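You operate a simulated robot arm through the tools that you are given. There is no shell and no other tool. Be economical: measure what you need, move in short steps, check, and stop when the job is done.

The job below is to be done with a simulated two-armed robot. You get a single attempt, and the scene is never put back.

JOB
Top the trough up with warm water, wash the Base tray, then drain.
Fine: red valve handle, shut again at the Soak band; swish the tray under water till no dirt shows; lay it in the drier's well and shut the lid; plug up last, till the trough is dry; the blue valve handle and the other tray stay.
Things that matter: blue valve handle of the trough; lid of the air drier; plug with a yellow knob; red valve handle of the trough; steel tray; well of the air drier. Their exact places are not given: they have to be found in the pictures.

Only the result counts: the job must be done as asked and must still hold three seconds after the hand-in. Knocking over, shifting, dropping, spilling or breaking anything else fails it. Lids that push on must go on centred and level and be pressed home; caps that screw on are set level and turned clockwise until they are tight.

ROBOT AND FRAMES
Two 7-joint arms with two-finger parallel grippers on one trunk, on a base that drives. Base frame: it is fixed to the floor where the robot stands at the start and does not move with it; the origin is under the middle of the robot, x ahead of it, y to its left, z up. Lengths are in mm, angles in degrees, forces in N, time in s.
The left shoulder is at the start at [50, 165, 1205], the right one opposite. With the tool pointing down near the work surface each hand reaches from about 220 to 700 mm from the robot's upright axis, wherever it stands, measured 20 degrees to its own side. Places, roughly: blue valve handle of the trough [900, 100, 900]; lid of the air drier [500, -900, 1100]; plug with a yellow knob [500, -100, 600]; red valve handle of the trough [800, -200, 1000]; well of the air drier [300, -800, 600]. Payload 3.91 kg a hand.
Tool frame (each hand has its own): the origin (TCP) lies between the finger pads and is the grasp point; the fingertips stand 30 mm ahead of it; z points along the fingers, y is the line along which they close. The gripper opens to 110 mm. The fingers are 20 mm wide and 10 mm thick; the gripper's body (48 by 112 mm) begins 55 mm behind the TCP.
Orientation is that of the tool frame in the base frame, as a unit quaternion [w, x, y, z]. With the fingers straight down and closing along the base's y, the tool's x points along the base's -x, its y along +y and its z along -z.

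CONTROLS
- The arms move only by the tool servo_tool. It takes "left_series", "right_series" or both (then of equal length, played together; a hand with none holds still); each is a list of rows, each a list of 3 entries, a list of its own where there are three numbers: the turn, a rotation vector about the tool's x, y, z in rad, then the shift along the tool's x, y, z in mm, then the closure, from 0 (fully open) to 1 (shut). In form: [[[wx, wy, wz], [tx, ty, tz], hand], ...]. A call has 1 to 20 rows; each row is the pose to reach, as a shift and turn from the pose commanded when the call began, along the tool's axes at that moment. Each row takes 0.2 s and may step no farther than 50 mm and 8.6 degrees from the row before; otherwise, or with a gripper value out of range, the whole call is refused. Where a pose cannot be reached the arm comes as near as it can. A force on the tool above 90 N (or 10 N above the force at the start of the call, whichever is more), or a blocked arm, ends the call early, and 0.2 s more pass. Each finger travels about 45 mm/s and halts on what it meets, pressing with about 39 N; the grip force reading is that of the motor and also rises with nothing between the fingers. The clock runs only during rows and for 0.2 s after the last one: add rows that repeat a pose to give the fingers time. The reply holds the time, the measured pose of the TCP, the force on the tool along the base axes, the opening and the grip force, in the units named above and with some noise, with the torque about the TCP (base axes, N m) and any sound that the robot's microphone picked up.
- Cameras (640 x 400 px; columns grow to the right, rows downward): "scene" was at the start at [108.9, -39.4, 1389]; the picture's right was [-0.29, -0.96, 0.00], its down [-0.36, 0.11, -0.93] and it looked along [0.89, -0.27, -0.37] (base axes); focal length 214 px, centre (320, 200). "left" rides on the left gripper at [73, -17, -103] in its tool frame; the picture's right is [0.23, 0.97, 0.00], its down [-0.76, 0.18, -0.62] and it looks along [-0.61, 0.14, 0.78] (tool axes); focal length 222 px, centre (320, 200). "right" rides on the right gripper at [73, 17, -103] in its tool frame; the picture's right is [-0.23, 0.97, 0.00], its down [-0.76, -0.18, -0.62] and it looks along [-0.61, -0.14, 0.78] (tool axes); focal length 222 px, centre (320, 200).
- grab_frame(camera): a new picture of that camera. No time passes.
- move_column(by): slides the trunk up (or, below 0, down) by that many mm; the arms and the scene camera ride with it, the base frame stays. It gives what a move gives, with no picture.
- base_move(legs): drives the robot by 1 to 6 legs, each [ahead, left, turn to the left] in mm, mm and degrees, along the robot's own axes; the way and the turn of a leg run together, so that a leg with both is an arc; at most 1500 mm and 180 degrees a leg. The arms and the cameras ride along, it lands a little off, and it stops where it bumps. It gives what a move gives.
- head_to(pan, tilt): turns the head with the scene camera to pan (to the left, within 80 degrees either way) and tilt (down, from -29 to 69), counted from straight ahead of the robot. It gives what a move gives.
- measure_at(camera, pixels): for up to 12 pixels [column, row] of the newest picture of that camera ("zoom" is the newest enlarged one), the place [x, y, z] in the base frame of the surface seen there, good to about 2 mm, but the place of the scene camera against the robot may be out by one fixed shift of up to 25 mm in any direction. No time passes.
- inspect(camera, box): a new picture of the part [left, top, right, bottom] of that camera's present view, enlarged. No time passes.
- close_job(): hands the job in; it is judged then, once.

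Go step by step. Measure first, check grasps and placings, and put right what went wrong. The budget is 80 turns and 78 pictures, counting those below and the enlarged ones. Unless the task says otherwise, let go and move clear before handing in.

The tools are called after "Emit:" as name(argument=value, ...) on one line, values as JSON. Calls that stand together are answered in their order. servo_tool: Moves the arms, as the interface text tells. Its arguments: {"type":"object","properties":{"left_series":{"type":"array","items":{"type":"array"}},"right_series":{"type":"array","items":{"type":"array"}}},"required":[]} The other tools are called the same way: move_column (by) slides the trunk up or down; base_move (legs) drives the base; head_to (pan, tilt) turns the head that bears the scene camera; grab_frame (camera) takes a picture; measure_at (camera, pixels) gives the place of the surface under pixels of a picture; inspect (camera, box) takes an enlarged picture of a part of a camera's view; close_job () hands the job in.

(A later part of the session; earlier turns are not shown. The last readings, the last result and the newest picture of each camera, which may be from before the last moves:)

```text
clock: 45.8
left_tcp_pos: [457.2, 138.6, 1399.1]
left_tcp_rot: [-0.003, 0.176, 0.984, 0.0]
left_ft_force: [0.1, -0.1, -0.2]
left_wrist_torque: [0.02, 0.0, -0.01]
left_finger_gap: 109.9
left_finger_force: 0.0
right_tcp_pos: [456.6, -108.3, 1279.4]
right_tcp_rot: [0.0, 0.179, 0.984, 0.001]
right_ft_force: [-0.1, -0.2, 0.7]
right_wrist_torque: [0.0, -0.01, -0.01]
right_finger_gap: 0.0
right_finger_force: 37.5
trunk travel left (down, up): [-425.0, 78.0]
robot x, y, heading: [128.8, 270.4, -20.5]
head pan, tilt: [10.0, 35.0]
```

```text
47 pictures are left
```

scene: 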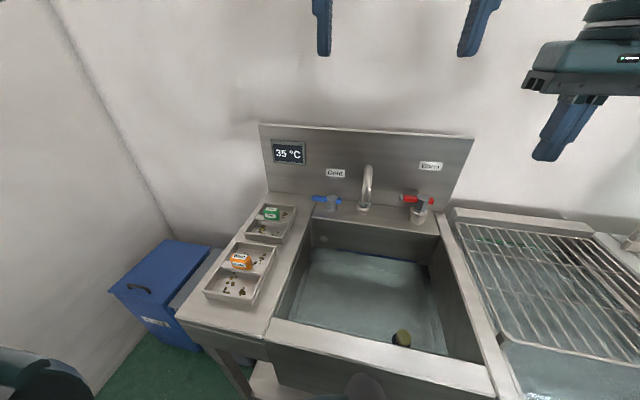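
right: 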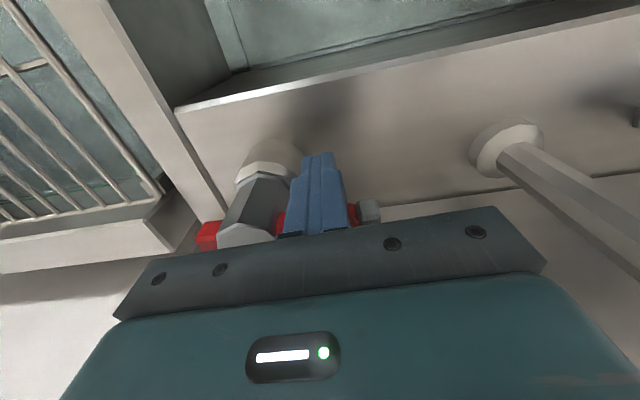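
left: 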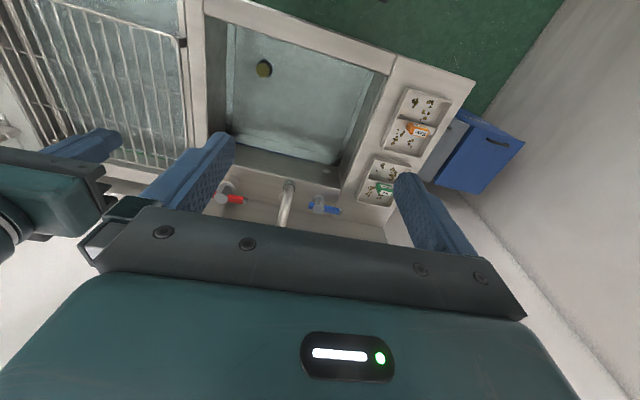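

The Base tray's block is seen at (417,131) in the left picture. I'll bring the open left hand above it at z 1100, turned a quarter so the fingers close across the block.

Emit:
servo_tool(left_series=[[[0, 0, -0.131], [-6, 23, 25], 0], [[0, 0, -0.262], [-12, 47, 50], 0], [[0, 0, -0.393], [-19, 70, 75], 0], [[0, 0, -0.524], [-25, 94, 100], 0], [[0, 0, -0.654], [-31, 117, 125], 0], [[0, 0, -0.785], [-37, 140, 150], 0], [[0, 0, -0.916], [-44, 164, 175], 0], [[0, 0, -1.047], [-50, 187, 200], 0], [[0, 0, -1.178], [-56, 211, 225], 0], [[0, 0, -1.309], [-62, 234, 250], 0], [[0, 0, -1.44], [-69, 258, 275], 0], [[0, 0, -1.571], [-75, 281, 299], 0], [[0, 0, -1.571], [-75, 281, 299], 0]])

Emit:
grab_frame(camera="left")

```text
clock: 48.6
left_tcp_pos: [625.2, 377.5, 1101.8]
left_tcp_rot: [0.0, -0.573, 0.82, 0.0]
left_ft_force: [-0.6, -0.3, 0.0]
left_wrist_torque: [0.0, 0.0, 0.02]
left_finger_gap: 110.0
left_finger_force: 0.2
right_tcp_pos: [455.8, -108.0, 1279.3]
right_tcp_rot: [-0.002, 0.179, 0.984, 0.0]
right_ft_force: [-0.7, 0.1, 0.4]
right_wrist_torque: [0.0, 0.0, 0.0]
right_finger_gap: 0.1
right_finger_force: 37.7
trunk travel left (down, up): [-425.0, 78.0]
robot x, y, heading: [126.5, 268.0, -20.6]
head pan, tilt: [10.0, 35.0]
```

```text
46 pictures are left
```

left: 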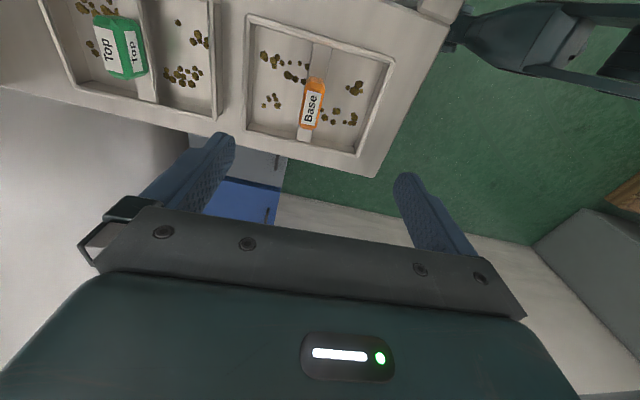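

The hand is above; the block shows at (313,103). I'll measure the block, its divider and the tray rim.

Emit:
inspect(camera="left", box=[230, 0, 410, 170])

Emit:
measure_at(camera="left", pixels=[[314, 86], [311, 108], [305, 116], [324, 82], [316, 50], [304, 137], [250, 20], [390, 62], [357, 155], [250, 130], [310, 80], [318, 122]])

```text
2.35 times, centred on (320, 85) of left
```

zoom: 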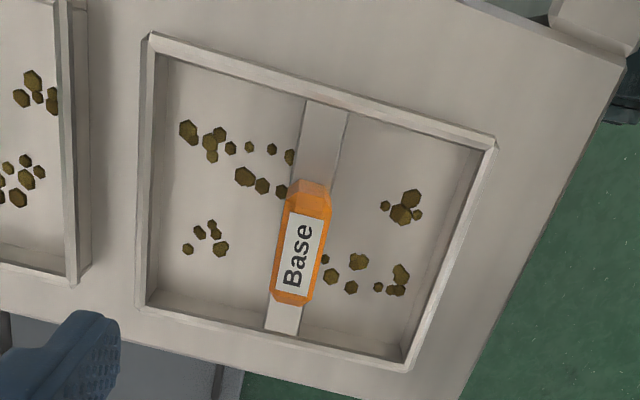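

```text
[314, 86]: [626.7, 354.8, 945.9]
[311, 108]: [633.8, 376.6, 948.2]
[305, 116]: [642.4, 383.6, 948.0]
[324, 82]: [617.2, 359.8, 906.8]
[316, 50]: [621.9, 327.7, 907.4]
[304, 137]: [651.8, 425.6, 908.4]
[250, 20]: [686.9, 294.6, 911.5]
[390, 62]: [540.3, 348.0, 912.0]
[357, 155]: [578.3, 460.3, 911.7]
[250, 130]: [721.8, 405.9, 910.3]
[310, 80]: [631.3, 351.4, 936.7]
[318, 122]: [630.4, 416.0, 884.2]
```

The tray centre and block are at about (632,377), with the block standing between z 907 and 948. I'll go down over it and close.

Emit:
servo_tool(left_series=[[[0, 0, 0], [-2, -6.6, 45], 0], [[0, 0, 0], [-2, -6.6, 90], 0], [[0, 0, 0], [-2, -6.6, 130], 0], [[0, 0, 0], [-2, -6.6, 155], 0], [[0, 0, 0], [-2, -6.6, 170], 0], [[0, 0, 0], [-2, -6.6, 170], 0.5], [[0, 0, 0], [-2, -6.6, 170], 1], [[0, 0, 0], [-2, -6.6, 170], 1], [[0, 0, 0], [-2, -6.6, 170], 1], [[0, 0, 0], [-2, -6.6, 170], 1], [[0, 0, 0], [-2, -6.6, 170], 1], [[0, 0, 0], [-2, -6.6, 170], 1], [[0, 0, 0], [-2, -6.6, 170], 1]])

Emit:
grab_frame(camera="left")

```text
clock: 51.4
left_tcp_pos: [630.9, 376.3, 931.9]
left_tcp_rot: [-0.001, -0.572, 0.82, 0.0]
left_ft_force: [1.6, -2.1, 1.2]
left_wrist_torque: [-0.02, -0.41, -0.13]
left_finger_gap: 21.6
left_finger_force: 38.9
right_tcp_pos: [456.5, -108.3, 1279.7]
right_tcp_rot: [-0.001, 0.179, 0.984, 0.001]
right_ft_force: [-0.5, -0.5, 0.2]
right_wrist_torque: [0.0, 0.0, -0.01]
right_finger_gap: 0.0
right_finger_force: 37.5
trunk travel left (down, up): [-425.0, 78.0]
robot x, y, heading: [130.5, 266.8, -20.3]
head pan, tilt: [10.0, 35.0]
```

```text
44 pictures are left
```

left: 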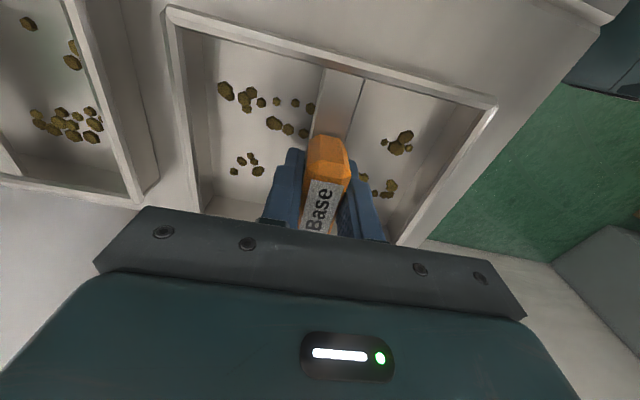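

The grip holds at a 21.6 mm gap on the block. I'll lift the tray 120 mm and carry it over the left-middle of the trough.

Emit:
servo_tool(left_series=[[[0, 0, 0], [0, 0, -15], 1], [[0, 0, 0], [0, 0, -40], 1], [[0, 0, 0], [0, 0, -80], 1], [[0, 0, 0], [0, 0, -120], 1], [[0, 0, 0], [20, -3, -120], 1], [[0, 0, 0], [60, -10, -120], 1], [[0, 0, 0], [100, -17, -120], 1], [[0, 0, 0], [140, -24, -120], 1], [[0, 0, 0], [180, -31, -120], 1], [[0, 0, 0], [220, -38, -120], 1], [[0, 0, 0], [260, -44, -120], 1], [[0, 0, 0], [288, -47, -120], 1], [[0, 0, 0], [288, -47, -120], 1]])

Emit:
grab_frame(camera="scene")

Emit:
grab_frame(camera="left")

```text
clock: 54.2
left_tcp_pos: [574.6, 87.1, 1050.9]
left_tcp_rot: [-0.001, -0.572, 0.82, 0.002]
left_ft_force: [0.5, -0.2, 0.7]
left_wrist_torque: [0.01, 0.01, -0.01]
left_finger_gap: 0.1
left_finger_force: 37.7
right_tcp_pos: [454.7, -107.4, 1280.8]
right_tcp_rot: [0.0, 0.179, 0.984, 0.0]
right_ft_force: [-0.3, -0.3, -0.2]
right_wrist_torque: [-0.02, 0.0, -0.03]
right_finger_gap: 0.2
right_finger_force: 37.6
trunk travel left (down, up): [-425.0, 78.0]
robot x, y, heading: [129.5, 270.8, -20.1]
head pan, tilt: [10.0, 35.0]
```

```text
43 pictures are left
```

scene: 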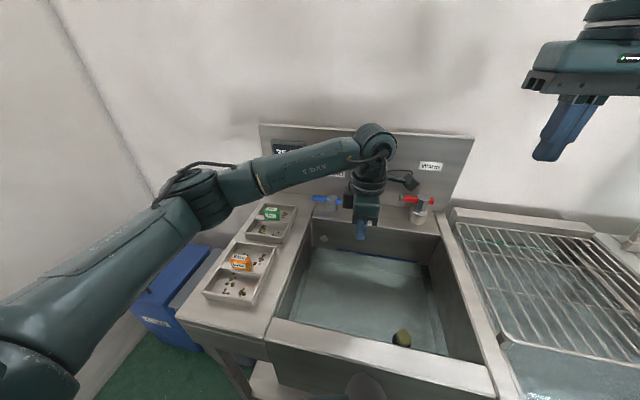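

```text
42 pictures are left
```

left: 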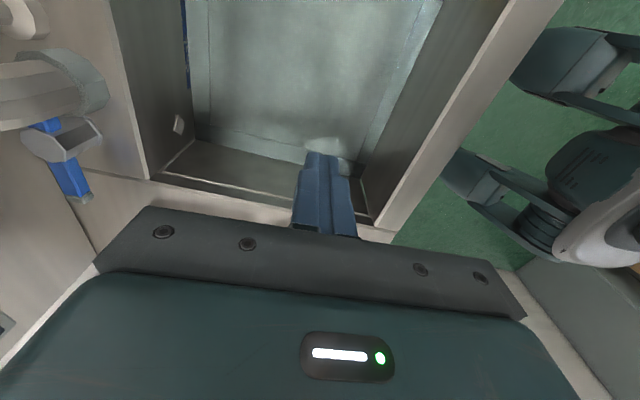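

The gap reads 0: the tray slipped out and is still at (238,280) on the counter. I'll go back above it and look at the block's shape.

Emit:
servo_tool(left_series=[[[0, 0, 0], [-40, 6, 0], 1], [[0, 0, 0], [-80, 13, -5], 0.7], [[0, 0, 0], [-120, 20, -10], 0.4], [[0, 0, 0], [-160, 27, -15], 0], [[0, 0, 0], [-200, 34, -20], 0], [[0, 0, 0], [-240, 41, -25], 0], [[0, 0, 0], [-260, 46, -30], 0], [[0, 0, 0], [-260, 46, -30], 0]])

Emit:
inspect(camera="left", box=[200, 50, 400, 200])

Emit:
inspect(camera="scene", box=[200, 235, 280, 310])

```text
clock: 56.0
left_tcp_pos: [621.1, 350.2, 1081.8]
left_tcp_rot: [-0.001, -0.572, 0.82, 0.001]
left_ft_force: [0.1, 0.0, 0.6]
left_wrist_torque: [0.02, -0.01, -0.02]
left_finger_gap: 110.0
left_finger_force: 0.1
right_tcp_pos: [455.0, -107.0, 1280.3]
right_tcp_rot: [-0.001, 0.179, 0.984, 0.0]
right_ft_force: [0.4, 0.4, 0.5]
right_wrist_torque: [0.02, -0.01, 0.02]
right_finger_gap: 0.1
right_finger_force: 37.4
trunk travel left (down, up): [-425.0, 78.0]
robot x, y, heading: [124.0, 269.0, -20.4]
head pan, tilt: [10.0, 35.0]
```

```text
2.67 times, centred on (300, 125) of left
```

zoom: 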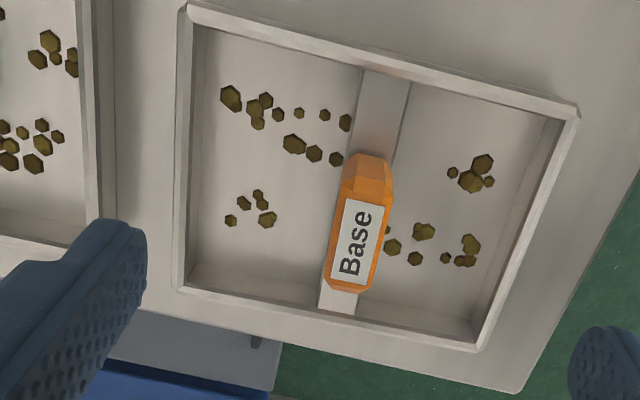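

```text
5.33 times, centred on (240, 272) of scene
```

zoom: 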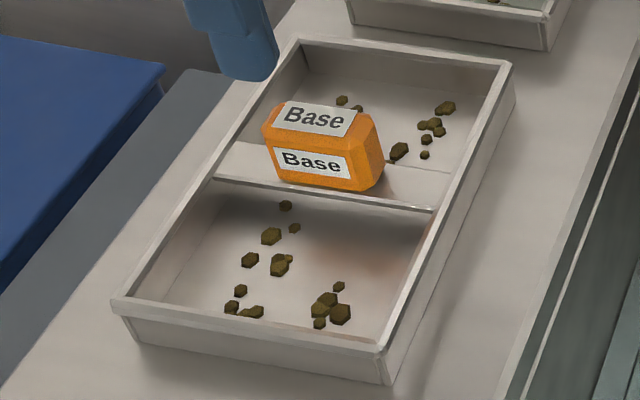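

The tray hasn't moved. I'll measure the block's faces to learn where it is widest.

Emit:
measure_at(camera="zoom", pixels=[[312, 142], [312, 133], [312, 160], [315, 178], [315, 186], [315, 105], [320, 118], [330, 192], [330, 202], [230, 165], [225, 182], [240, 145]])

Emit:
grab_frame(camera="left")

Emit:
measure_at(camera="left", pixels=[[323, 90], [331, 92], [340, 95], [346, 97], [352, 99], [322, 130], [326, 130], [316, 128], [314, 130], [303, 151], [333, 128], [330, 125]])

```text
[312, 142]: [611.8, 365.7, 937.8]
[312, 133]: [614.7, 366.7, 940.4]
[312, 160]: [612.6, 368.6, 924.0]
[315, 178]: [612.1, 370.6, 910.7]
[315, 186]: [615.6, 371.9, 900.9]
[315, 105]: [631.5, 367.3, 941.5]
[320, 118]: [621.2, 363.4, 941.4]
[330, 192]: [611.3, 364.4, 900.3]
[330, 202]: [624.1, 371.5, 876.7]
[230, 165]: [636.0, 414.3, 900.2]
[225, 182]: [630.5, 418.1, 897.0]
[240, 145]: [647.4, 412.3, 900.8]
```

```text
39 pictures are left
```

left: 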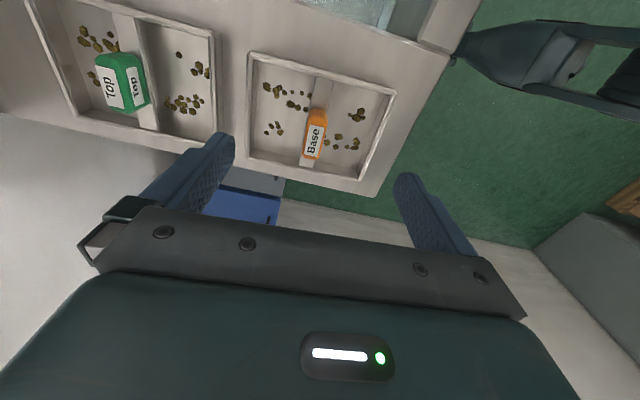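

```text
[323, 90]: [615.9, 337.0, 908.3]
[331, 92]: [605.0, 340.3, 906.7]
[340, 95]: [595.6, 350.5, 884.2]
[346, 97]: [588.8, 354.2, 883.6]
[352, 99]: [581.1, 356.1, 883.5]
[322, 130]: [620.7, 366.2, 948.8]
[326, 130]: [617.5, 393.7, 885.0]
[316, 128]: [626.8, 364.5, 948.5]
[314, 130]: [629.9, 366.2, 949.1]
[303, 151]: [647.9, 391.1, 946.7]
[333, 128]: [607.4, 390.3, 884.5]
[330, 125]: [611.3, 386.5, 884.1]
```

The block's sides are upright, and the fingertips at z 902 probably pinched the divider (top at 907) rather than the block. I'll grip 9 mm higher so the tips stay above the divider, then lift slightly and test.

Emit:
servo_tool(left_series=[[[0, 0, 0], [-15, -1, 45], 0], [[0, 0, 0], [-28.5, -1.3, 90], 0], [[0, 0, 0], [-28.5, -1.3, 125], 0], [[0, 0, 0], [-28.5, -1.3, 141], 0], [[0, 0, 0], [-28.5, -1.3, 141], 0.5], [[0, 0, 0], [-28.5, -1.3, 141], 1], [[0, 0, 0], [-28.5, -1.3, 141], 1], [[0, 0, 0], [-28.5, -1.3, 141], 1], [[0, 0, 0], [-28.5, -1.3, 141], 1], [[0, 0, 0], [-28.5, -1.3, 141], 1], [[0, 0, 0], [-28.5, -1.3, 141], 1], [[0, 0, 0], [-28.5, -1.3, 141], 1]])

Emit:
servo_tool(left_series=[[[0, 0, 0], [0, 0, -2], 1], [[0, 0, 0], [0, 0, -4], 1], [[0, 0, 0], [0, 0, -6], 1], [[0, 0, 0], [0, 0, -8], 1], [[0, 0, 0], [0, 0, -8], 1]])

Emit:
grab_frame(camera="left")

```text
clock: 58.6
left_tcp_pos: [632.5, 374.3, 938.7]
left_tcp_rot: [0.0, -0.572, 0.82, 0.001]
left_ft_force: [-0.1, 0.1, -1.1]
left_wrist_torque: [-0.02, -0.22, -0.02]
left_finger_gap: 21.8
left_finger_force: 39.4
right_tcp_pos: [455.4, -107.8, 1279.7]
right_tcp_rot: [-0.001, 0.178, 0.984, 0.0]
right_ft_force: [-0.4, -0.1, 0.2]
right_wrist_torque: [0.0, -0.03, -0.01]
right_finger_gap: 0.1
right_finger_force: 38.0
trunk travel left (down, up): [-425.0, 78.0]
robot x, y, heading: [127.9, 268.0, -20.6]
head pan, tilt: [10.0, 35.0]
```

```text
clock: 59.8
left_tcp_pos: [632.9, 374.5, 946.9]
left_tcp_rot: [-0.001, -0.572, 0.82, 0.002]
left_ft_force: [0.8, -0.3, -3.0]
left_wrist_torque: [-0.05, 0.02, 0.01]
left_finger_gap: 21.8
left_finger_force: 38.7
right_tcp_pos: [455.3, -107.5, 1279.5]
right_tcp_rot: [-0.002, 0.178, 0.984, 0.0]
right_ft_force: [0.7, -0.2, 0.0]
right_wrist_torque: [0.01, 0.02, 0.03]
right_finger_gap: 0.2
right_finger_force: 38.0
trunk travel left (down, up): [-425.0, 78.0]
robot x, y, heading: [126.3, 272.5, -20.5]
head pan, tilt: [10.0, 35.0]
```

```text
38 pictures are left
```

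left: 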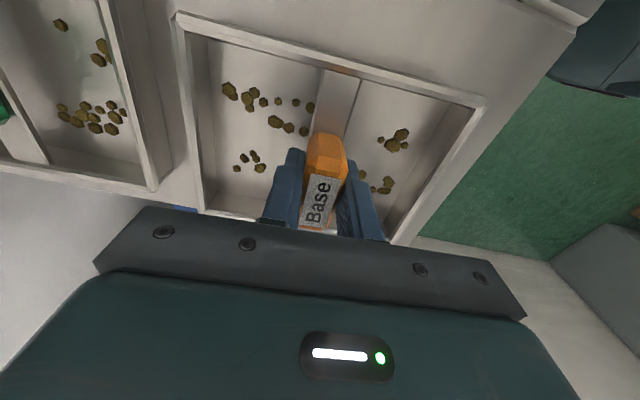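

The gap stays 21.8 with about 3 N of weight, so the tray seems held. I'll check the rim height and then lift slowly.

Emit:
measure_at(camera="left", pixels=[[330, 45], [478, 98], [185, 60], [250, 60], [400, 100]])

Emit:
servo_tool(left_series=[[[0, 0, 0], [0, 0, -6], 1], [[0, 0, 0], [0, 0, -12], 1], [[0, 0, 0], [0, 0, -20], 1], [[0, 0, 0], [0, 0, -30], 1], [[0, 0, 0], [0, 0, -40], 1], [[0, 0, 0], [0, 0, -40], 1]])

Emit:
grab_frame(camera="left")

```text
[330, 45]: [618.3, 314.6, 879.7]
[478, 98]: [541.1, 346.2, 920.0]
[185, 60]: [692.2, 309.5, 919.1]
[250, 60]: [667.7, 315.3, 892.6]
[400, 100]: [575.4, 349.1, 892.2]
```

```text
clock: 61.2
left_tcp_pos: [633.5, 375.3, 986.6]
left_tcp_rot: [-0.001, -0.572, 0.82, 0.001]
left_ft_force: [-0.4, 0.2, -3.3]
left_wrist_torque: [0.01, -0.01, 0.0]
left_finger_gap: 21.8
left_finger_force: 39.1
right_tcp_pos: [456.9, -107.1, 1280.1]
right_tcp_rot: [-0.001, 0.179, 0.984, 0.0]
right_ft_force: [-0.5, -0.4, 0.3]
right_wrist_torque: [0.02, 0.02, 0.02]
right_finger_gap: 0.2
right_finger_force: 37.8
trunk travel left (down, up): [-425.0, 78.0]
robot x, y, heading: [124.4, 268.2, -20.4]
head pan, tilt: [10.0, 35.0]
```

```text
37 pictures are left
```

left: 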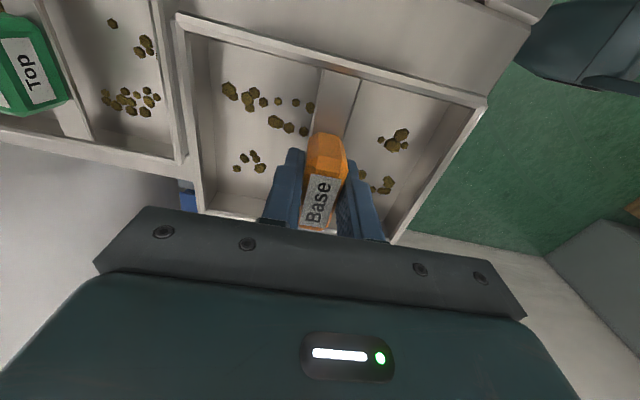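

The tray lifts with the hand (rim 919 then, gap steady). Now over the trough and down to just above the water.

Emit:
servo_tool(left_series=[[[0, 0, 0], [0, 0, -15], 1], [[0, 0, 0], [0, 0, -30], 1], [[0, 0, 0], [25, -4, -30], 1], [[0, 0, 0], [55, -9, -30], 1], [[0, 0, 0], [85, -14, -30], 1], [[0, 0, 0], [115, -19, -30], 1], [[0, 0, 0], [145, -24, -30], 1], [[0, 0, 0], [175, -29, -30], 1], [[0, 0, 0], [205, -34, -30], 1], [[0, 0, 0], [235, -39, -30], 1], [[0, 0, 0], [265, -44, -30], 1], [[0, 0, 0], [285, -47, -30], 1], [[0, 0, 0], [290, -47, 0], 1], [[0, 0, 0], [290, -47, 35], 1], [[0, 0, 0], [290, -47, 75], 1], [[0, 0, 0], [290, -47, 115], 1], [[0, 0, 0], [290, -47, 136], 1], [[0, 0, 0], [290, -47, 136], 1]])

Emit:
grab_frame(camera="left")

Emit:
grab_frame(camera="scene")

```text
clock: 65.0
left_tcp_pos: [576.5, 84.8, 849.8]
left_tcp_rot: [-0.001, -0.572, 0.82, 0.001]
left_ft_force: [0.0, 0.1, -3.7]
left_wrist_torque: [-0.03, -0.03, -0.02]
left_finger_gap: 21.7
left_finger_force: 39.2
right_tcp_pos: [455.2, -107.8, 1280.0]
right_tcp_rot: [-0.001, 0.179, 0.984, 0.0]
right_ft_force: [0.1, -0.3, 0.1]
right_wrist_torque: [-0.02, 0.02, 0.03]
right_finger_gap: 0.2
right_finger_force: 37.1
trunk travel left (down, up): [-425.0, 78.0]
robot x, y, heading: [126.2, 266.4, -20.4]
head pan, tilt: [10.0, 35.0]
```

```text
36 pictures are left
```

left: 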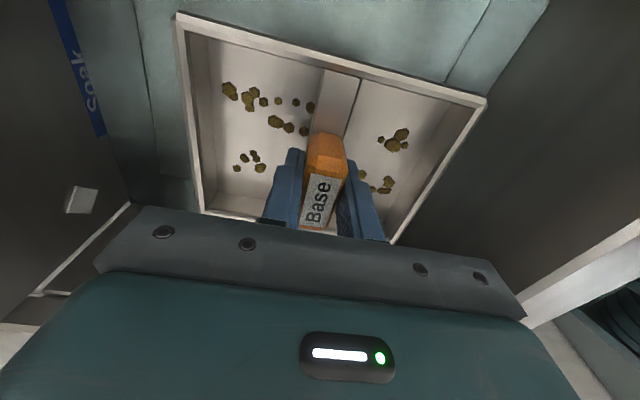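

```text
35 pictures are left
```

scene: 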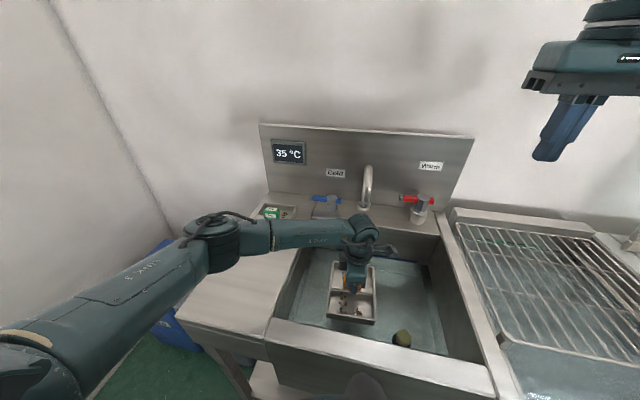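

The tray is level over the water. Before dipping I'll check how high the forearm hangs above the counter.

Emit:
measure_at(camera="scene", pixels=[[215, 265], [245, 250], [290, 240], [330, 245], [200, 225], [300, 225], [355, 235], [150, 280]])

Emit:
inspect(camera="scene", box=[180, 190, 440, 360])

```text
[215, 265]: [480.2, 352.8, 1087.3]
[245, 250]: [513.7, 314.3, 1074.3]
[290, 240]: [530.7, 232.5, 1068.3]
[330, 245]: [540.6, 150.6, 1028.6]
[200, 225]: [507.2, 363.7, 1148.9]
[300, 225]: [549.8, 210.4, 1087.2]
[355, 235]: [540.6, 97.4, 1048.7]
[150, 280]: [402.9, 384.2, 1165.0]
```

```text
2.35 times, centred on (310, 275) of scene
```

zoom: 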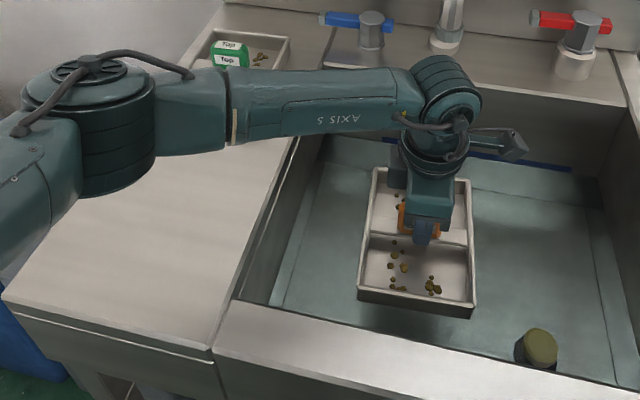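

The forearm underside is near z 1030–1060, well above the 880 counter, so there is room. I'll lower the tray under the surface (hand at z 715) and check the force.

Emit:
servo_tool(left_series=[[[0, 0, 0], [0, 0, 25], 1], [[0, 0, 0], [0, 0, 50], 1], [[0, 0, 0], [0, 0, 75], 1], [[0, 0, 0], [0, 0, 90], 1], [[0, 0, 0], [0, 0, 105], 1], [[0, 0, 0], [0, 0, 120], 1], [[0, 0, 0], [0, 0, 135], 1], [[0, 0, 0], [0, 0, 135], 1]])

Emit:
inspect(camera="scene", box=[180, 190, 440, 360])

```text
clock: 66.8
left_tcp_pos: [576.2, 86.7, 716.4]
left_tcp_rot: [-0.001, -0.572, 0.82, 0.002]
left_ft_force: [0.7, 0.5, -4.2]
left_wrist_torque: [-0.02, 0.0, -0.02]
left_finger_gap: 21.7
left_finger_force: 39.1
right_tcp_pos: [456.6, -107.7, 1279.8]
right_tcp_rot: [-0.001, 0.18, 0.984, 0.0]
right_ft_force: [-0.3, 0.3, -0.3]
right_wrist_torque: [0.01, -0.01, 0.0]
right_finger_gap: 0.0
right_finger_force: 37.3
trunk travel left (down, up): [-425.0, 78.0]
robot x, y, heading: [128.3, 270.4, -20.2]
head pan, tilt: [10.0, 35.0]
```

```text
2.35 times, centred on (310, 275) of scene
```

zoom: 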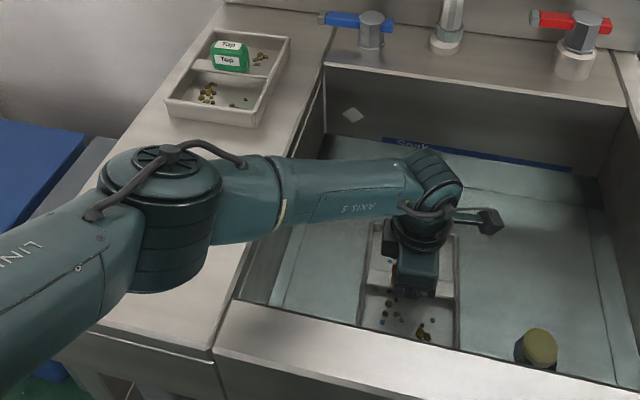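

The tray is under water with nothing touching. Now I'll swish it from side to side.

Emit:
servo_tool(left_series=[[[0, 0, 0], [20, 0, 0], 1], [[0, 0, 0], [40, 0, 0], 1], [[0, 0, 0], [20, 0, 0], 1], [[0, 0, 0], [-10, 0, 0], 1], [[0, 0, 0], [-30, 0, 0], 1], [[0, 0, 0], [-5, 0, 0], 1], [[0, 0, 0], [20, 0, 0], 1], [[0, 0, 0], [40, 0, 0], 1], [[0, 0, 0], [15, 0, 0], 1], [[0, 0, 0], [-10, 0, 0], 1], [[0, 0, 0], [-30, 0, 0], 1], [[0, 0, 0], [-5, 0, 0], 1], [[0, 0, 0], [20, 0, 0], 1], [[0, 0, 0], [40, 0, 0], 1], [[0, 0, 0], [15, 0, 0], 1], [[0, 0, 0], [-10, 0, 0], 1], [[0, 0, 0], [-30, 0, 0], 1], [[0, 0, 0], [-10, 0, 0], 1], [[0, 0, 0], [0, 0, 0], 1]])

Emit:
inspect(camera="scene", box=[280, 240, 400, 340])

Emit:
grab_frame(camera="left")

```text
clock: 70.8
left_tcp_pos: [576.7, 89.2, 716.0]
left_tcp_rot: [0.0, -0.572, 0.82, 0.002]
left_ft_force: [-0.3, -1.7, -3.7]
left_wrist_torque: [-0.03, 0.01, -0.01]
left_finger_gap: 21.9
left_finger_force: 38.9
right_tcp_pos: [457.0, -108.8, 1279.4]
right_tcp_rot: [-0.001, 0.178, 0.984, 0.001]
right_ft_force: [0.0, -0.1, -0.4]
right_wrist_torque: [-0.03, 0.03, 0.01]
right_finger_gap: 0.0
right_finger_force: 37.3
trunk travel left (down, up): [-425.0, 78.0]
robot x, y, heading: [126.1, 267.6, -20.2]
head pan, tilt: [10.0, 35.0]
```

```text
4.00 times, centred on (340, 290) of scene
```

zoom: 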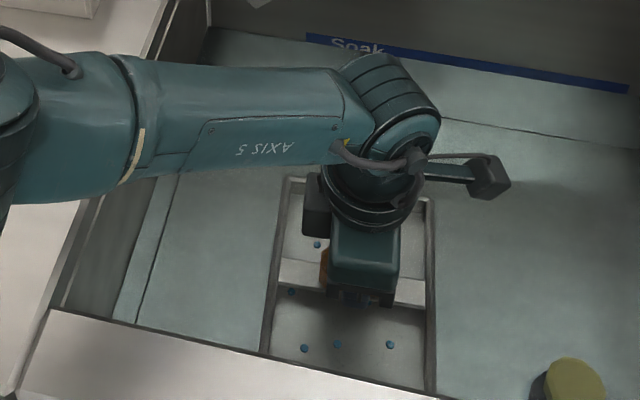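

```text
31 pictures are left
```

left: 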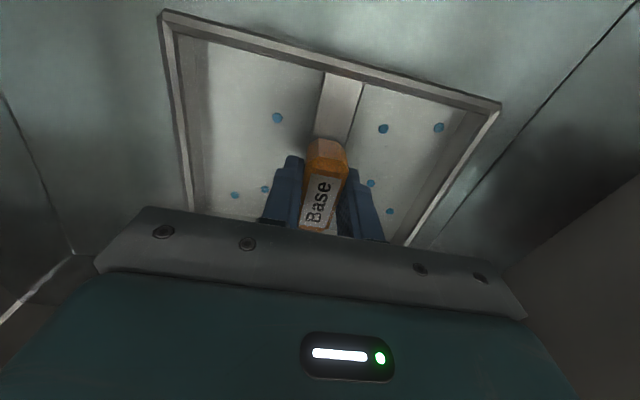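

The brown dirt is gone; only a few blue dots remain, perhaps water drops. One more swish to be sure, then I'll lift it clear and look.

Emit:
servo_tool(left_series=[[[0, 0, 0], [20, 0, 0], 1], [[0, 0, 0], [40, 0, 0], 1], [[0, 0, 0], [15, 0, 0], 1], [[0, 0, 0], [-10, 0, 0], 1], [[0, 0, 0], [-30, 0, 0], 1], [[0, 0, 0], [-5, 0, 0], 1], [[0, 0, 0], [20, 0, 0], 1], [[0, 0, 0], [40, 0, 0], 1], [[0, 0, 0], [15, 0, 0], 1], [[0, 0, 0], [0, 0, 0], 1], [[0, 0, 0], [0, 0, -25], 1], [[0, 0, 0], [0, 0, -50], 1], [[0, 0, 0], [0, 0, -75], 1], [[0, 0, 0], [0, 0, -105], 1], [[0, 0, 0], [0, 0, -140], 1], [[0, 0, 0], [0, 0, -175], 1], [[0, 0, 0], [0, 0, -210], 1], [[0, 0, 0], [0, 0, -250], 1], [[0, 0, 0], [0, 0, -290], 1], [[0, 0, 0], [0, 0, -310], 1]])

Emit:
grab_frame(camera="left")

```text
clock: 75.0
left_tcp_pos: [575.7, 85.3, 1025.1]
left_tcp_rot: [0.0, -0.572, 0.82, 0.001]
left_ft_force: [0.1, -0.8, -3.2]
left_wrist_torque: [-0.02, -0.05, -0.01]
left_finger_gap: 22.0
left_finger_force: 39.2
right_tcp_pos: [455.5, -109.1, 1280.5]
right_tcp_rot: [0.0, 0.179, 0.984, 0.0]
right_ft_force: [0.1, -0.2, -0.7]
right_wrist_torque: [0.01, -0.02, 0.02]
right_finger_gap: 0.0
right_finger_force: 37.6
trunk travel left (down, up): [-425.0, 78.0]
robot x, y, heading: [124.4, 264.2, -20.3]
head pan, tilt: [10.0, 35.0]
```

```text
30 pictures are left
```

left: 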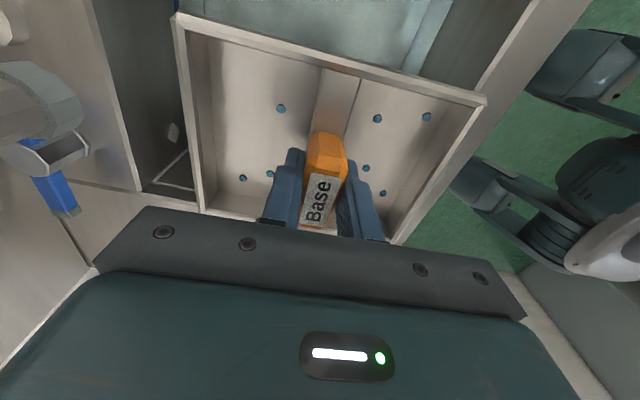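

The tray is clean (no brown left, only drops). I'll raise it, back away a bit and drive sideways to the drier.

Emit:
servo_tool(left_series=[[[0, 0, 0], [0, 5, -35], 1], [[0, 0, 0], [0, 15, -70], 1], [[0, 0, 0], [0, 25, -105], 1], [[0, 0, 0], [0, 25, -105], 1]])

Emit:
base_move(legs=[[-100, 0, -0.7], [0, -1100, 0]])

Emit:
head_to(pan=0, tilt=40)

Emit:
grab_frame(camera="scene")

```text
clock: 76.0
left_tcp_pos: [555.1, 94.5, 1131.7]
left_tcp_rot: [-0.001, -0.572, 0.82, 0.002]
left_ft_force: [-0.3, 1.0, -3.9]
left_wrist_torque: [0.0, 0.0, 0.01]
left_finger_gap: 21.7
left_finger_force: 39.0
right_tcp_pos: [456.5, -108.4, 1279.6]
right_tcp_rot: [-0.003, 0.179, 0.984, 0.001]
right_ft_force: [-0.3, 0.8, -0.1]
right_wrist_torque: [0.0, 0.0, 0.01]
right_finger_gap: 0.0
right_finger_force: 37.4
trunk travel left (down, up): [-425.0, 78.0]
robot x, y, heading: [128.0, 271.0, -20.4]
head pan, tilt: [10.0, 35.0]
```

```text
clock: 82.3
left_tcp_pos: [57.4, -891.1, 1129.6]
left_tcp_rot: [-0.001, -0.562, 0.827, 0.002]
left_ft_force: [0.4, -0.6, -3.5]
left_wrist_torque: [0.01, -0.01, 0.0]
left_finger_gap: 21.7
left_finger_force: 38.8
right_tcp_pos: [-45.3, -1089.1, 1280.0]
right_tcp_rot: [-0.002, 0.191, 0.982, 0.001]
right_ft_force: [0.5, 0.6, -0.3]
right_wrist_torque: [-0.03, -0.01, 0.01]
right_finger_gap: 0.0
right_finger_force: 37.6
trunk travel left (down, up): [-425.0, 78.0]
robot x, y, heading: [-364.4, -700.3, -22.0]
head pan, tilt: [10.0, 35.0]
```

```text
clock: 83.0
left_tcp_pos: [60.0, -889.6, 1129.4]
left_tcp_rot: [0.0, -0.561, 0.828, 0.002]
left_ft_force: [-0.3, 1.6, -3.5]
left_wrist_torque: [0.02, -0.01, 0.0]
left_finger_gap: 21.7
left_finger_force: 38.9
right_tcp_pos: [-44.0, -1088.8, 1280.3]
right_tcp_rot: [0.0, 0.19, 0.982, 0.0]
right_ft_force: [-0.6, 0.8, 0.1]
right_wrist_torque: [-0.03, -0.01, 0.04]
right_finger_gap: 0.1
right_finger_force: 37.6
trunk travel left (down, up): [-425.0, 78.0]
robot x, y, heading: [-364.6, -697.6, -22.1]
head pan, tilt: [0.0, 40.0]
```

```text
29 pictures are left
```

scene: 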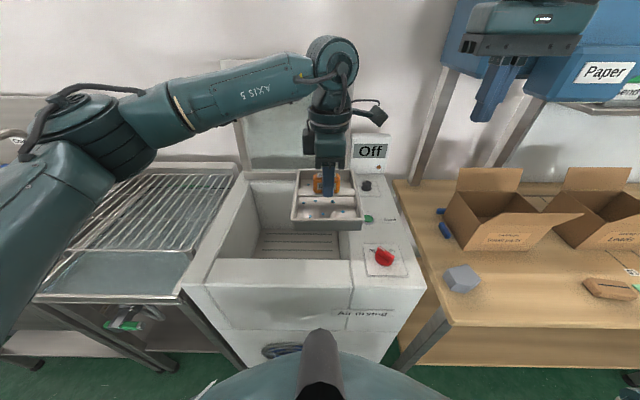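

The open drier is ahead: the well lies between (250,182) and (345,260), with the tray above its right edge. I'll measure the well, plus the tray's tag for calibration.

Emit:
inspect(camera="scene", box=[190, 130, 430, 290])

Emit:
measure_at(camera="zoom", pixels=[[155, 345], [60, 340], [160, 130], [170, 300], [250, 300], [390, 345], [430, 340], [340, 130], [275, 250], [440, 250], [285, 110], [150, 60]])

Emit:
grab_frame(camera="right")

Emit:
grab_frame(camera="left")

```text
2.50 times, centred on (310, 210) of scene
```

zoom: 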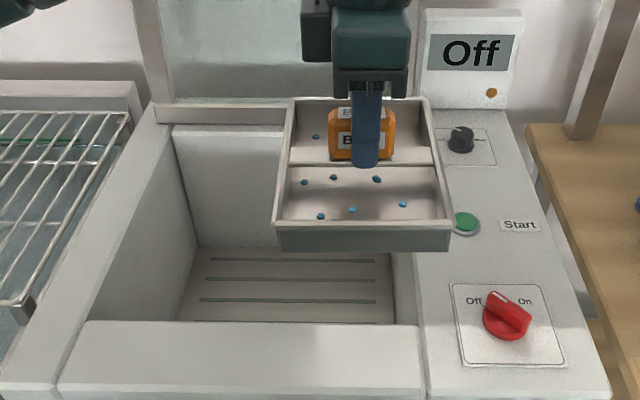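

```text
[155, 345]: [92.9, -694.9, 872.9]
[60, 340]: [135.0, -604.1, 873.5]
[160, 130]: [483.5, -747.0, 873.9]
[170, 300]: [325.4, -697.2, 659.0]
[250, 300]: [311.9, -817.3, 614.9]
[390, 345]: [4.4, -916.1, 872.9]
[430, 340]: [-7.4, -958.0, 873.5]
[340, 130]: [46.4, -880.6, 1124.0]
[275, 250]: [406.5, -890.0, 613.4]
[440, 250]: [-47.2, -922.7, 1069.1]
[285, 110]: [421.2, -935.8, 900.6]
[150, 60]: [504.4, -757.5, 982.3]
```

```text
27 pictures are left
```

right: 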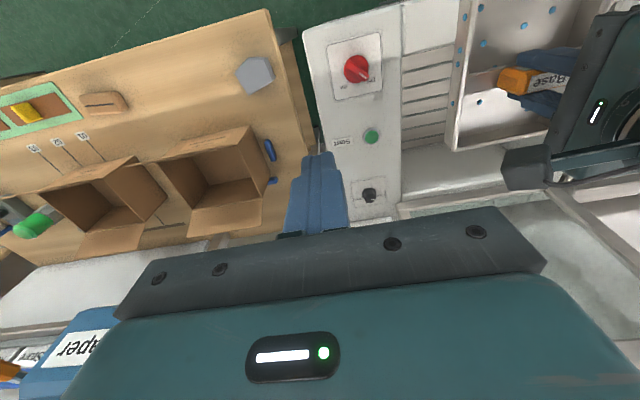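

```text
26 pictures are left
```

left: 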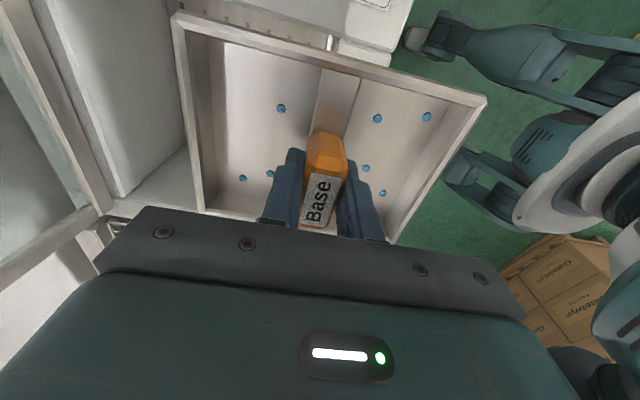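

The scene camera reads the tag about (4,-5,+6) off from the hand's own pose. I'll measure the well's right side and floor from the right camera, and the rest from the left.

Emit:
measure_at(camera="right", pixels=[[403, 100], [403, 180], [425, 100], [440, 185], [402, 10], [430, 60], [430, 130], [430, 20], [395, 140], [440, 205]])

Emit:
measure_at(camera="scene", pixels=[[222, 257], [230, 259], [232, 255], [345, 259], [348, 255], [353, 262], [256, 183], [246, 181], [270, 232], [275, 258], [344, 252], [340, 240]])

```text
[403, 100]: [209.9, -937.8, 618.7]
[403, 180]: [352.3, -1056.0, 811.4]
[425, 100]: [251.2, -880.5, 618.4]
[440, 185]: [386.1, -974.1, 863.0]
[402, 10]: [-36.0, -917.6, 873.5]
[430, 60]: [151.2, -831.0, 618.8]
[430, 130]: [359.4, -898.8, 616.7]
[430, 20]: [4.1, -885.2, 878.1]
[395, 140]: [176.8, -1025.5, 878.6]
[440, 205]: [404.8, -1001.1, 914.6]
```

```text
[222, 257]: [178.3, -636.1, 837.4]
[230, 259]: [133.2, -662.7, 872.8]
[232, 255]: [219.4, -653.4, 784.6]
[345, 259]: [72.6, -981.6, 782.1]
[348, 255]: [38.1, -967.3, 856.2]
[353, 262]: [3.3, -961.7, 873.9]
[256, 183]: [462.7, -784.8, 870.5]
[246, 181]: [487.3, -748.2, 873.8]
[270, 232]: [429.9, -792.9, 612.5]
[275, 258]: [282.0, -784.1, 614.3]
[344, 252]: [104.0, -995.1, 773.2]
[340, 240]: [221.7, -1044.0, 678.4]
```

The well spans about 390–710 mm ahead and -890…-533 sideways in the furniture frame, with its floor at z 618 and rim at 878. I'll raise the trunk for elbow clearance and drive closer.

Emit:
move_column(by=75)

Emit:
base_move(legs=[[0, -60, 1], [115, 0, 0]])

Emit:
grab_frame(camera="scene")

```text
clock: 84.2
left_tcp_pos: [58.8, -889.6, 1205.1]
left_tcp_rot: [-0.001, -0.562, 0.827, 0.002]
left_ft_force: [0.1, 0.1, -3.1]
left_wrist_torque: [-0.04, 0.04, 0.0]
left_finger_gap: 21.8
left_finger_force: 38.9
right_tcp_pos: [-45.2, -1088.8, 1353.3]
right_tcp_rot: [-0.001, 0.191, 0.982, 0.001]
right_ft_force: [0.3, -0.3, -1.0]
right_wrist_torque: [0.03, -0.01, 0.02]
right_finger_gap: 0.0
right_finger_force: 37.8
trunk travel left (down, up): [-500.0, 3.0]
robot x, y, heading: [-362.8, -704.7, -22.0]
head pan, tilt: [0.0, 40.0]
```

```text
clock: 85.8
left_tcp_pos: [92.9, -1007.0, 1204.5]
left_tcp_rot: [-0.001, -0.561, 0.828, 0.004]
left_ft_force: [0.0, -0.2, -4.4]
left_wrist_torque: [0.01, 0.0, 0.0]
left_finger_gap: 21.8
left_finger_force: 39.1
right_tcp_pos: [-11.2, -1205.9, 1354.6]
right_tcp_rot: [-0.002, 0.193, 0.981, 0.001]
right_ft_force: [0.1, -0.1, 0.6]
right_wrist_torque: [0.04, 0.03, 0.03]
right_finger_gap: 0.1
right_finger_force: 37.9
trunk travel left (down, up): [-500.0, 3.0]
robot x, y, heading: [-326.1, -818.6, -22.4]
head pan, tilt: [0.0, 40.0]
stopped in leg 2: the robot was blocked; the commanded pose is now the measured one
```

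```text
25 pictures are left
```

scene: 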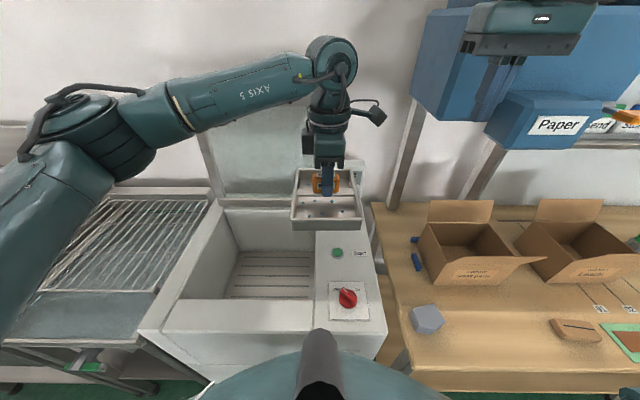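

Blocked again at the base front, but the well is in reach from here. I'll move the tray over the well and lower it to the rim, then check.

Emit:
servo_tool(left_series=[[[0, 0, 0], [-30, -21, 0], 1], [[0, 0, 0], [-60, -42, 0], 1], [[0, 0, 0], [-90, -63, 0], 1], [[0, 0, 0], [-120, -85, 0], 1], [[0, 0, 0], [-148, -105, 0], 1], [[0, 0, 0], [-148, -105, 35], 1], [[0, 0, 0], [-148, -105, 75], 1], [[0, 0, 0], [-148, -105, 115], 1], [[0, 0, 0], [-148, -105, 155], 1], [[0, 0, 0], [-148, -105, 195], 1], [[0, 0, 0], [-148, -105, 235], 1], [[0, 0, 0], [-148, -105, 270], 1], [[0, 0, 0], [-148, -105, 270], 1]])

Emit:
grab_frame(camera="scene")

Emit:
grab_frame(camera="left")

Emit:
measure_at(camera="scene", pixels=[[230, 215], [250, 200], [270, 200], [300, 190], [200, 240], [150, 225], [300, 170]])

```text
clock: 88.7
left_tcp_pos: [242.1, -906.1, 933.9]
left_tcp_rot: [0.0, -0.561, 0.828, 0.001]
left_ft_force: [0.5, 0.7, -2.8]
left_wrist_torque: [-0.02, -0.01, 0.01]
left_finger_gap: 21.5
left_finger_force: 39.4
right_tcp_pos: [-16.2, -1204.3, 1354.2]
right_tcp_rot: [-0.001, 0.193, 0.981, 0.001]
right_ft_force: [0.9, -0.8, 0.3]
right_wrist_torque: [-0.05, 0.01, -0.02]
right_finger_gap: 0.1
right_finger_force: 37.6
trunk travel left (down, up): [-500.0, 3.0]
robot x, y, heading: [-334.5, -814.6, -22.0]
head pan, tilt: [0.0, 40.0]
```

```text
24 pictures are left
```

scene: 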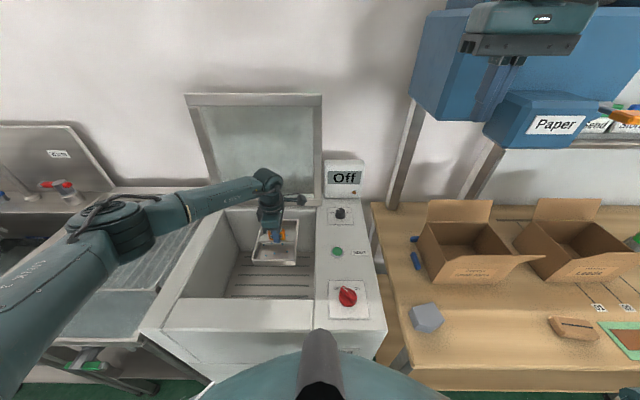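

```text
23 pictures are left
```

left: 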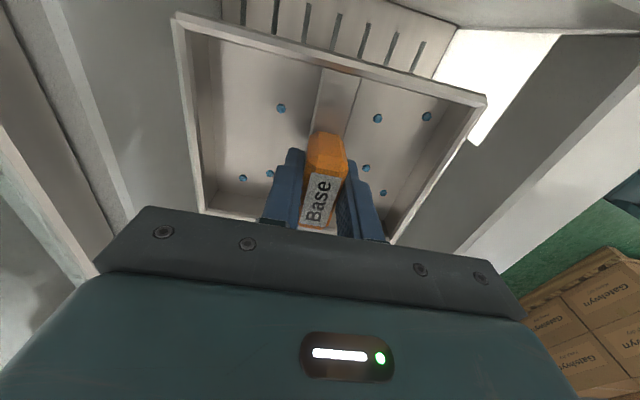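

```text
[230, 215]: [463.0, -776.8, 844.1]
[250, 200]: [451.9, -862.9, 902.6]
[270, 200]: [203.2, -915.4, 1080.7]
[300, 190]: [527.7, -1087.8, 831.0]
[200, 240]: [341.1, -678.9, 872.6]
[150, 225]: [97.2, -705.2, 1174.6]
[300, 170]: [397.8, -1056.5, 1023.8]
```

The forearm slopes down from the elbow at about z 1170, so there's room. I'll lower most of the way to z 720 and check.

Emit:
servo_tool(left_series=[[[0, 0, 0], [0, 0, 35], 1], [[0, 0, 0], [0, 0, 70], 1], [[0, 0, 0], [0, 0, 105], 1], [[0, 0, 0], [0, 0, 140], 1], [[0, 0, 0], [0, 0, 175], 1], [[0, 0, 0], [0, 0, 205], 1], [[0, 0, 0], [0, 0, 214], 1], [[0, 0, 0], [0, 0, 214], 1]])

Emit:
inspect(camera="scene", box=[100, 130, 360, 340])

```text
clock: 90.5
left_tcp_pos: [223.6, -895.3, 743.1]
left_tcp_rot: [0.0, -0.561, 0.828, 0.001]
left_ft_force: [0.2, -0.3, -3.9]
left_wrist_torque: [-0.03, -0.02, -0.02]
left_finger_gap: 21.9
left_finger_force: 38.7
left hand out of reach, approached as far as the arm can: row 5, 6, 7, 8
right_tcp_pos: [-15.7, -1203.7, 1355.8]
right_tcp_rot: [-0.001, 0.194, 0.981, 0.0]
right_ft_force: [1.2, 0.4, 0.3]
right_wrist_torque: [0.01, 0.01, -0.02]
right_finger_gap: 0.1
right_finger_force: 38.0
trunk travel left (down, up): [-500.0, 3.0]
robot x, y, heading: [-331.0, -817.7, -21.8]
head pan, tilt: [0.0, 40.0]
```

```text
1.90 times, centred on (230, 235) of scene
```

zoom: 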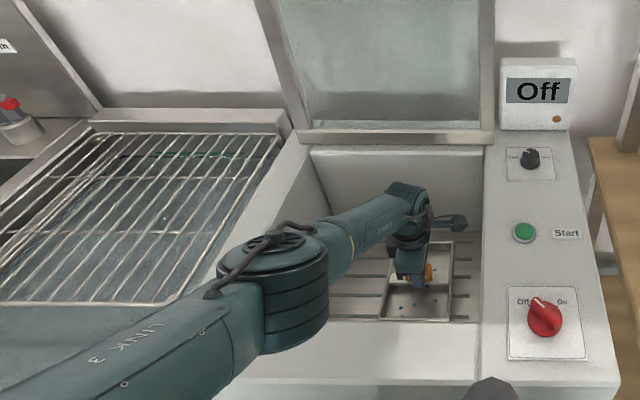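

The arm ran out of length at z 743 because the trunk is high. I'll check the elbow's clearance before lowering the trunk.

Emit:
measure_at(camera="zoom", pixels=[[295, 345], [320, 325], [340, 270], [380, 240], [240, 350], [200, 390], [300, 300], [395, 225]])

```text
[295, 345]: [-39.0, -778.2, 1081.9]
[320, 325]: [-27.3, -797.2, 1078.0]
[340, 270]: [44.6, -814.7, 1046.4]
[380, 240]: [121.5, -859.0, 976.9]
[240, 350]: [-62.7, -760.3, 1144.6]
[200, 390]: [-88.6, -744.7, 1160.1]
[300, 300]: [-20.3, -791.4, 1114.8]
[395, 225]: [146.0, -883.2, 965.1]
```

There's over 100 mm of clearance at the front rim. I'll lower the trunk 40 mm and see where the hand ends up.

Emit:
move_column(by=-40)

```text
clock: 91.3
left_tcp_pos: [224.8, -894.7, 703.9]
left_tcp_rot: [0.0, -0.561, 0.828, 0.0]
left_ft_force: [0.2, -0.1, -3.5]
left_wrist_torque: [0.01, -0.01, -0.03]
left_finger_gap: 21.8
left_finger_force: 38.8
right_tcp_pos: [-16.1, -1203.1, 1315.2]
right_tcp_rot: [-0.001, 0.194, 0.981, 0.001]
right_ft_force: [0.3, 0.4, 0.0]
right_wrist_torque: [0.03, -0.01, 0.0]
right_finger_gap: 0.0
right_finger_force: 36.8
trunk travel left (down, up): [-460.0, 43.0]
robot x, y, heading: [-331.5, -818.3, -21.9]
head pan, tilt: [0.0, 40.0]
```

The hand followed to z 704; about 25 mm remains. I'll lift the hand slightly within reach, drop the trunk another 40 mm, and then finish by fine hand steps.

Emit:
servo_tool(left_series=[[[0, 0, 0], [0, 0, -20], 1], [[0, 0, 0], [0, 0, -40], 1], [[0, 0, 0], [0, 0, -40], 1]])

Emit:
move_column(by=-40)

```text
clock: 92.1
left_tcp_pos: [224.9, -894.1, 742.8]
left_tcp_rot: [0.0, -0.561, 0.828, 0.001]
left_ft_force: [0.0, -0.3, -4.4]
left_wrist_torque: [0.01, 0.02, 0.02]
left_finger_gap: 21.8
left_finger_force: 39.1
right_tcp_pos: [-16.1, -1204.6, 1314.1]
right_tcp_rot: [-0.001, 0.193, 0.981, -0.001]
right_ft_force: [0.0, 0.1, -0.7]
right_wrist_torque: [0.02, 0.02, -0.03]
right_finger_gap: 0.0
right_finger_force: 37.7
trunk travel left (down, up): [-460.0, 43.0]
robot x, y, heading: [-333.3, -818.0, -22.1]
head pan, tilt: [0.0, 40.0]
```

```text
clock: 92.9
left_tcp_pos: [224.4, -893.5, 703.2]
left_tcp_rot: [-0.001, -0.561, 0.828, 0.0]
left_ft_force: [0.4, -0.7, -4.1]
left_wrist_torque: [-0.03, 0.01, 0.01]
left_finger_gap: 21.5
left_finger_force: 39.7
right_tcp_pos: [-15.1, -1203.6, 1274.7]
right_tcp_rot: [-0.001, 0.194, 0.981, 0.0]
right_ft_force: [0.1, -0.2, 0.3]
right_wrist_torque: [0.0, -0.01, 0.0]
right_finger_gap: 0.1
right_finger_force: 37.3
trunk travel left (down, up): [-420.0, 83.0]
robot x, y, heading: [-333.0, -815.4, -22.1]
head pan, tilt: [0.0, 40.0]
```

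Emit:
servo_tool(left_series=[[[0, 0, 0], [0, 0, 8], 1], [[0, 0, 0], [0, 0, 15], 1], [[0, 0, 0], [0, 0, 20], 1], [[0, 0, 0], [0, 0, 23], 1], [[0, 0, 0], [0, 0, 24.5], 1], [[0, 0, 0], [0, 0, 24.5], 1]])

```text
clock: 94.3
left_tcp_pos: [223.2, -893.0, 679.2]
left_tcp_rot: [0.0, -0.561, 0.828, 0.0]
left_ft_force: [-1.1, 0.2, 4.0]
left_wrist_torque: [0.34, -0.29, 0.05]
left_finger_gap: 21.6
left_finger_force: 39.2
right_tcp_pos: [-15.5, -1204.1, 1275.2]
right_tcp_rot: [0.0, 0.193, 0.981, 0.0]
right_ft_force: [0.0, -0.5, -0.6]
right_wrist_torque: [-0.03, -0.01, 0.03]
right_finger_gap: 0.0
right_finger_force: 37.8
trunk travel left (down, up): [-420.0, 83.0]
robot x, y, heading: [-329.9, -817.0, -22.0]
head pan, tilt: [0.0, 40.0]
```

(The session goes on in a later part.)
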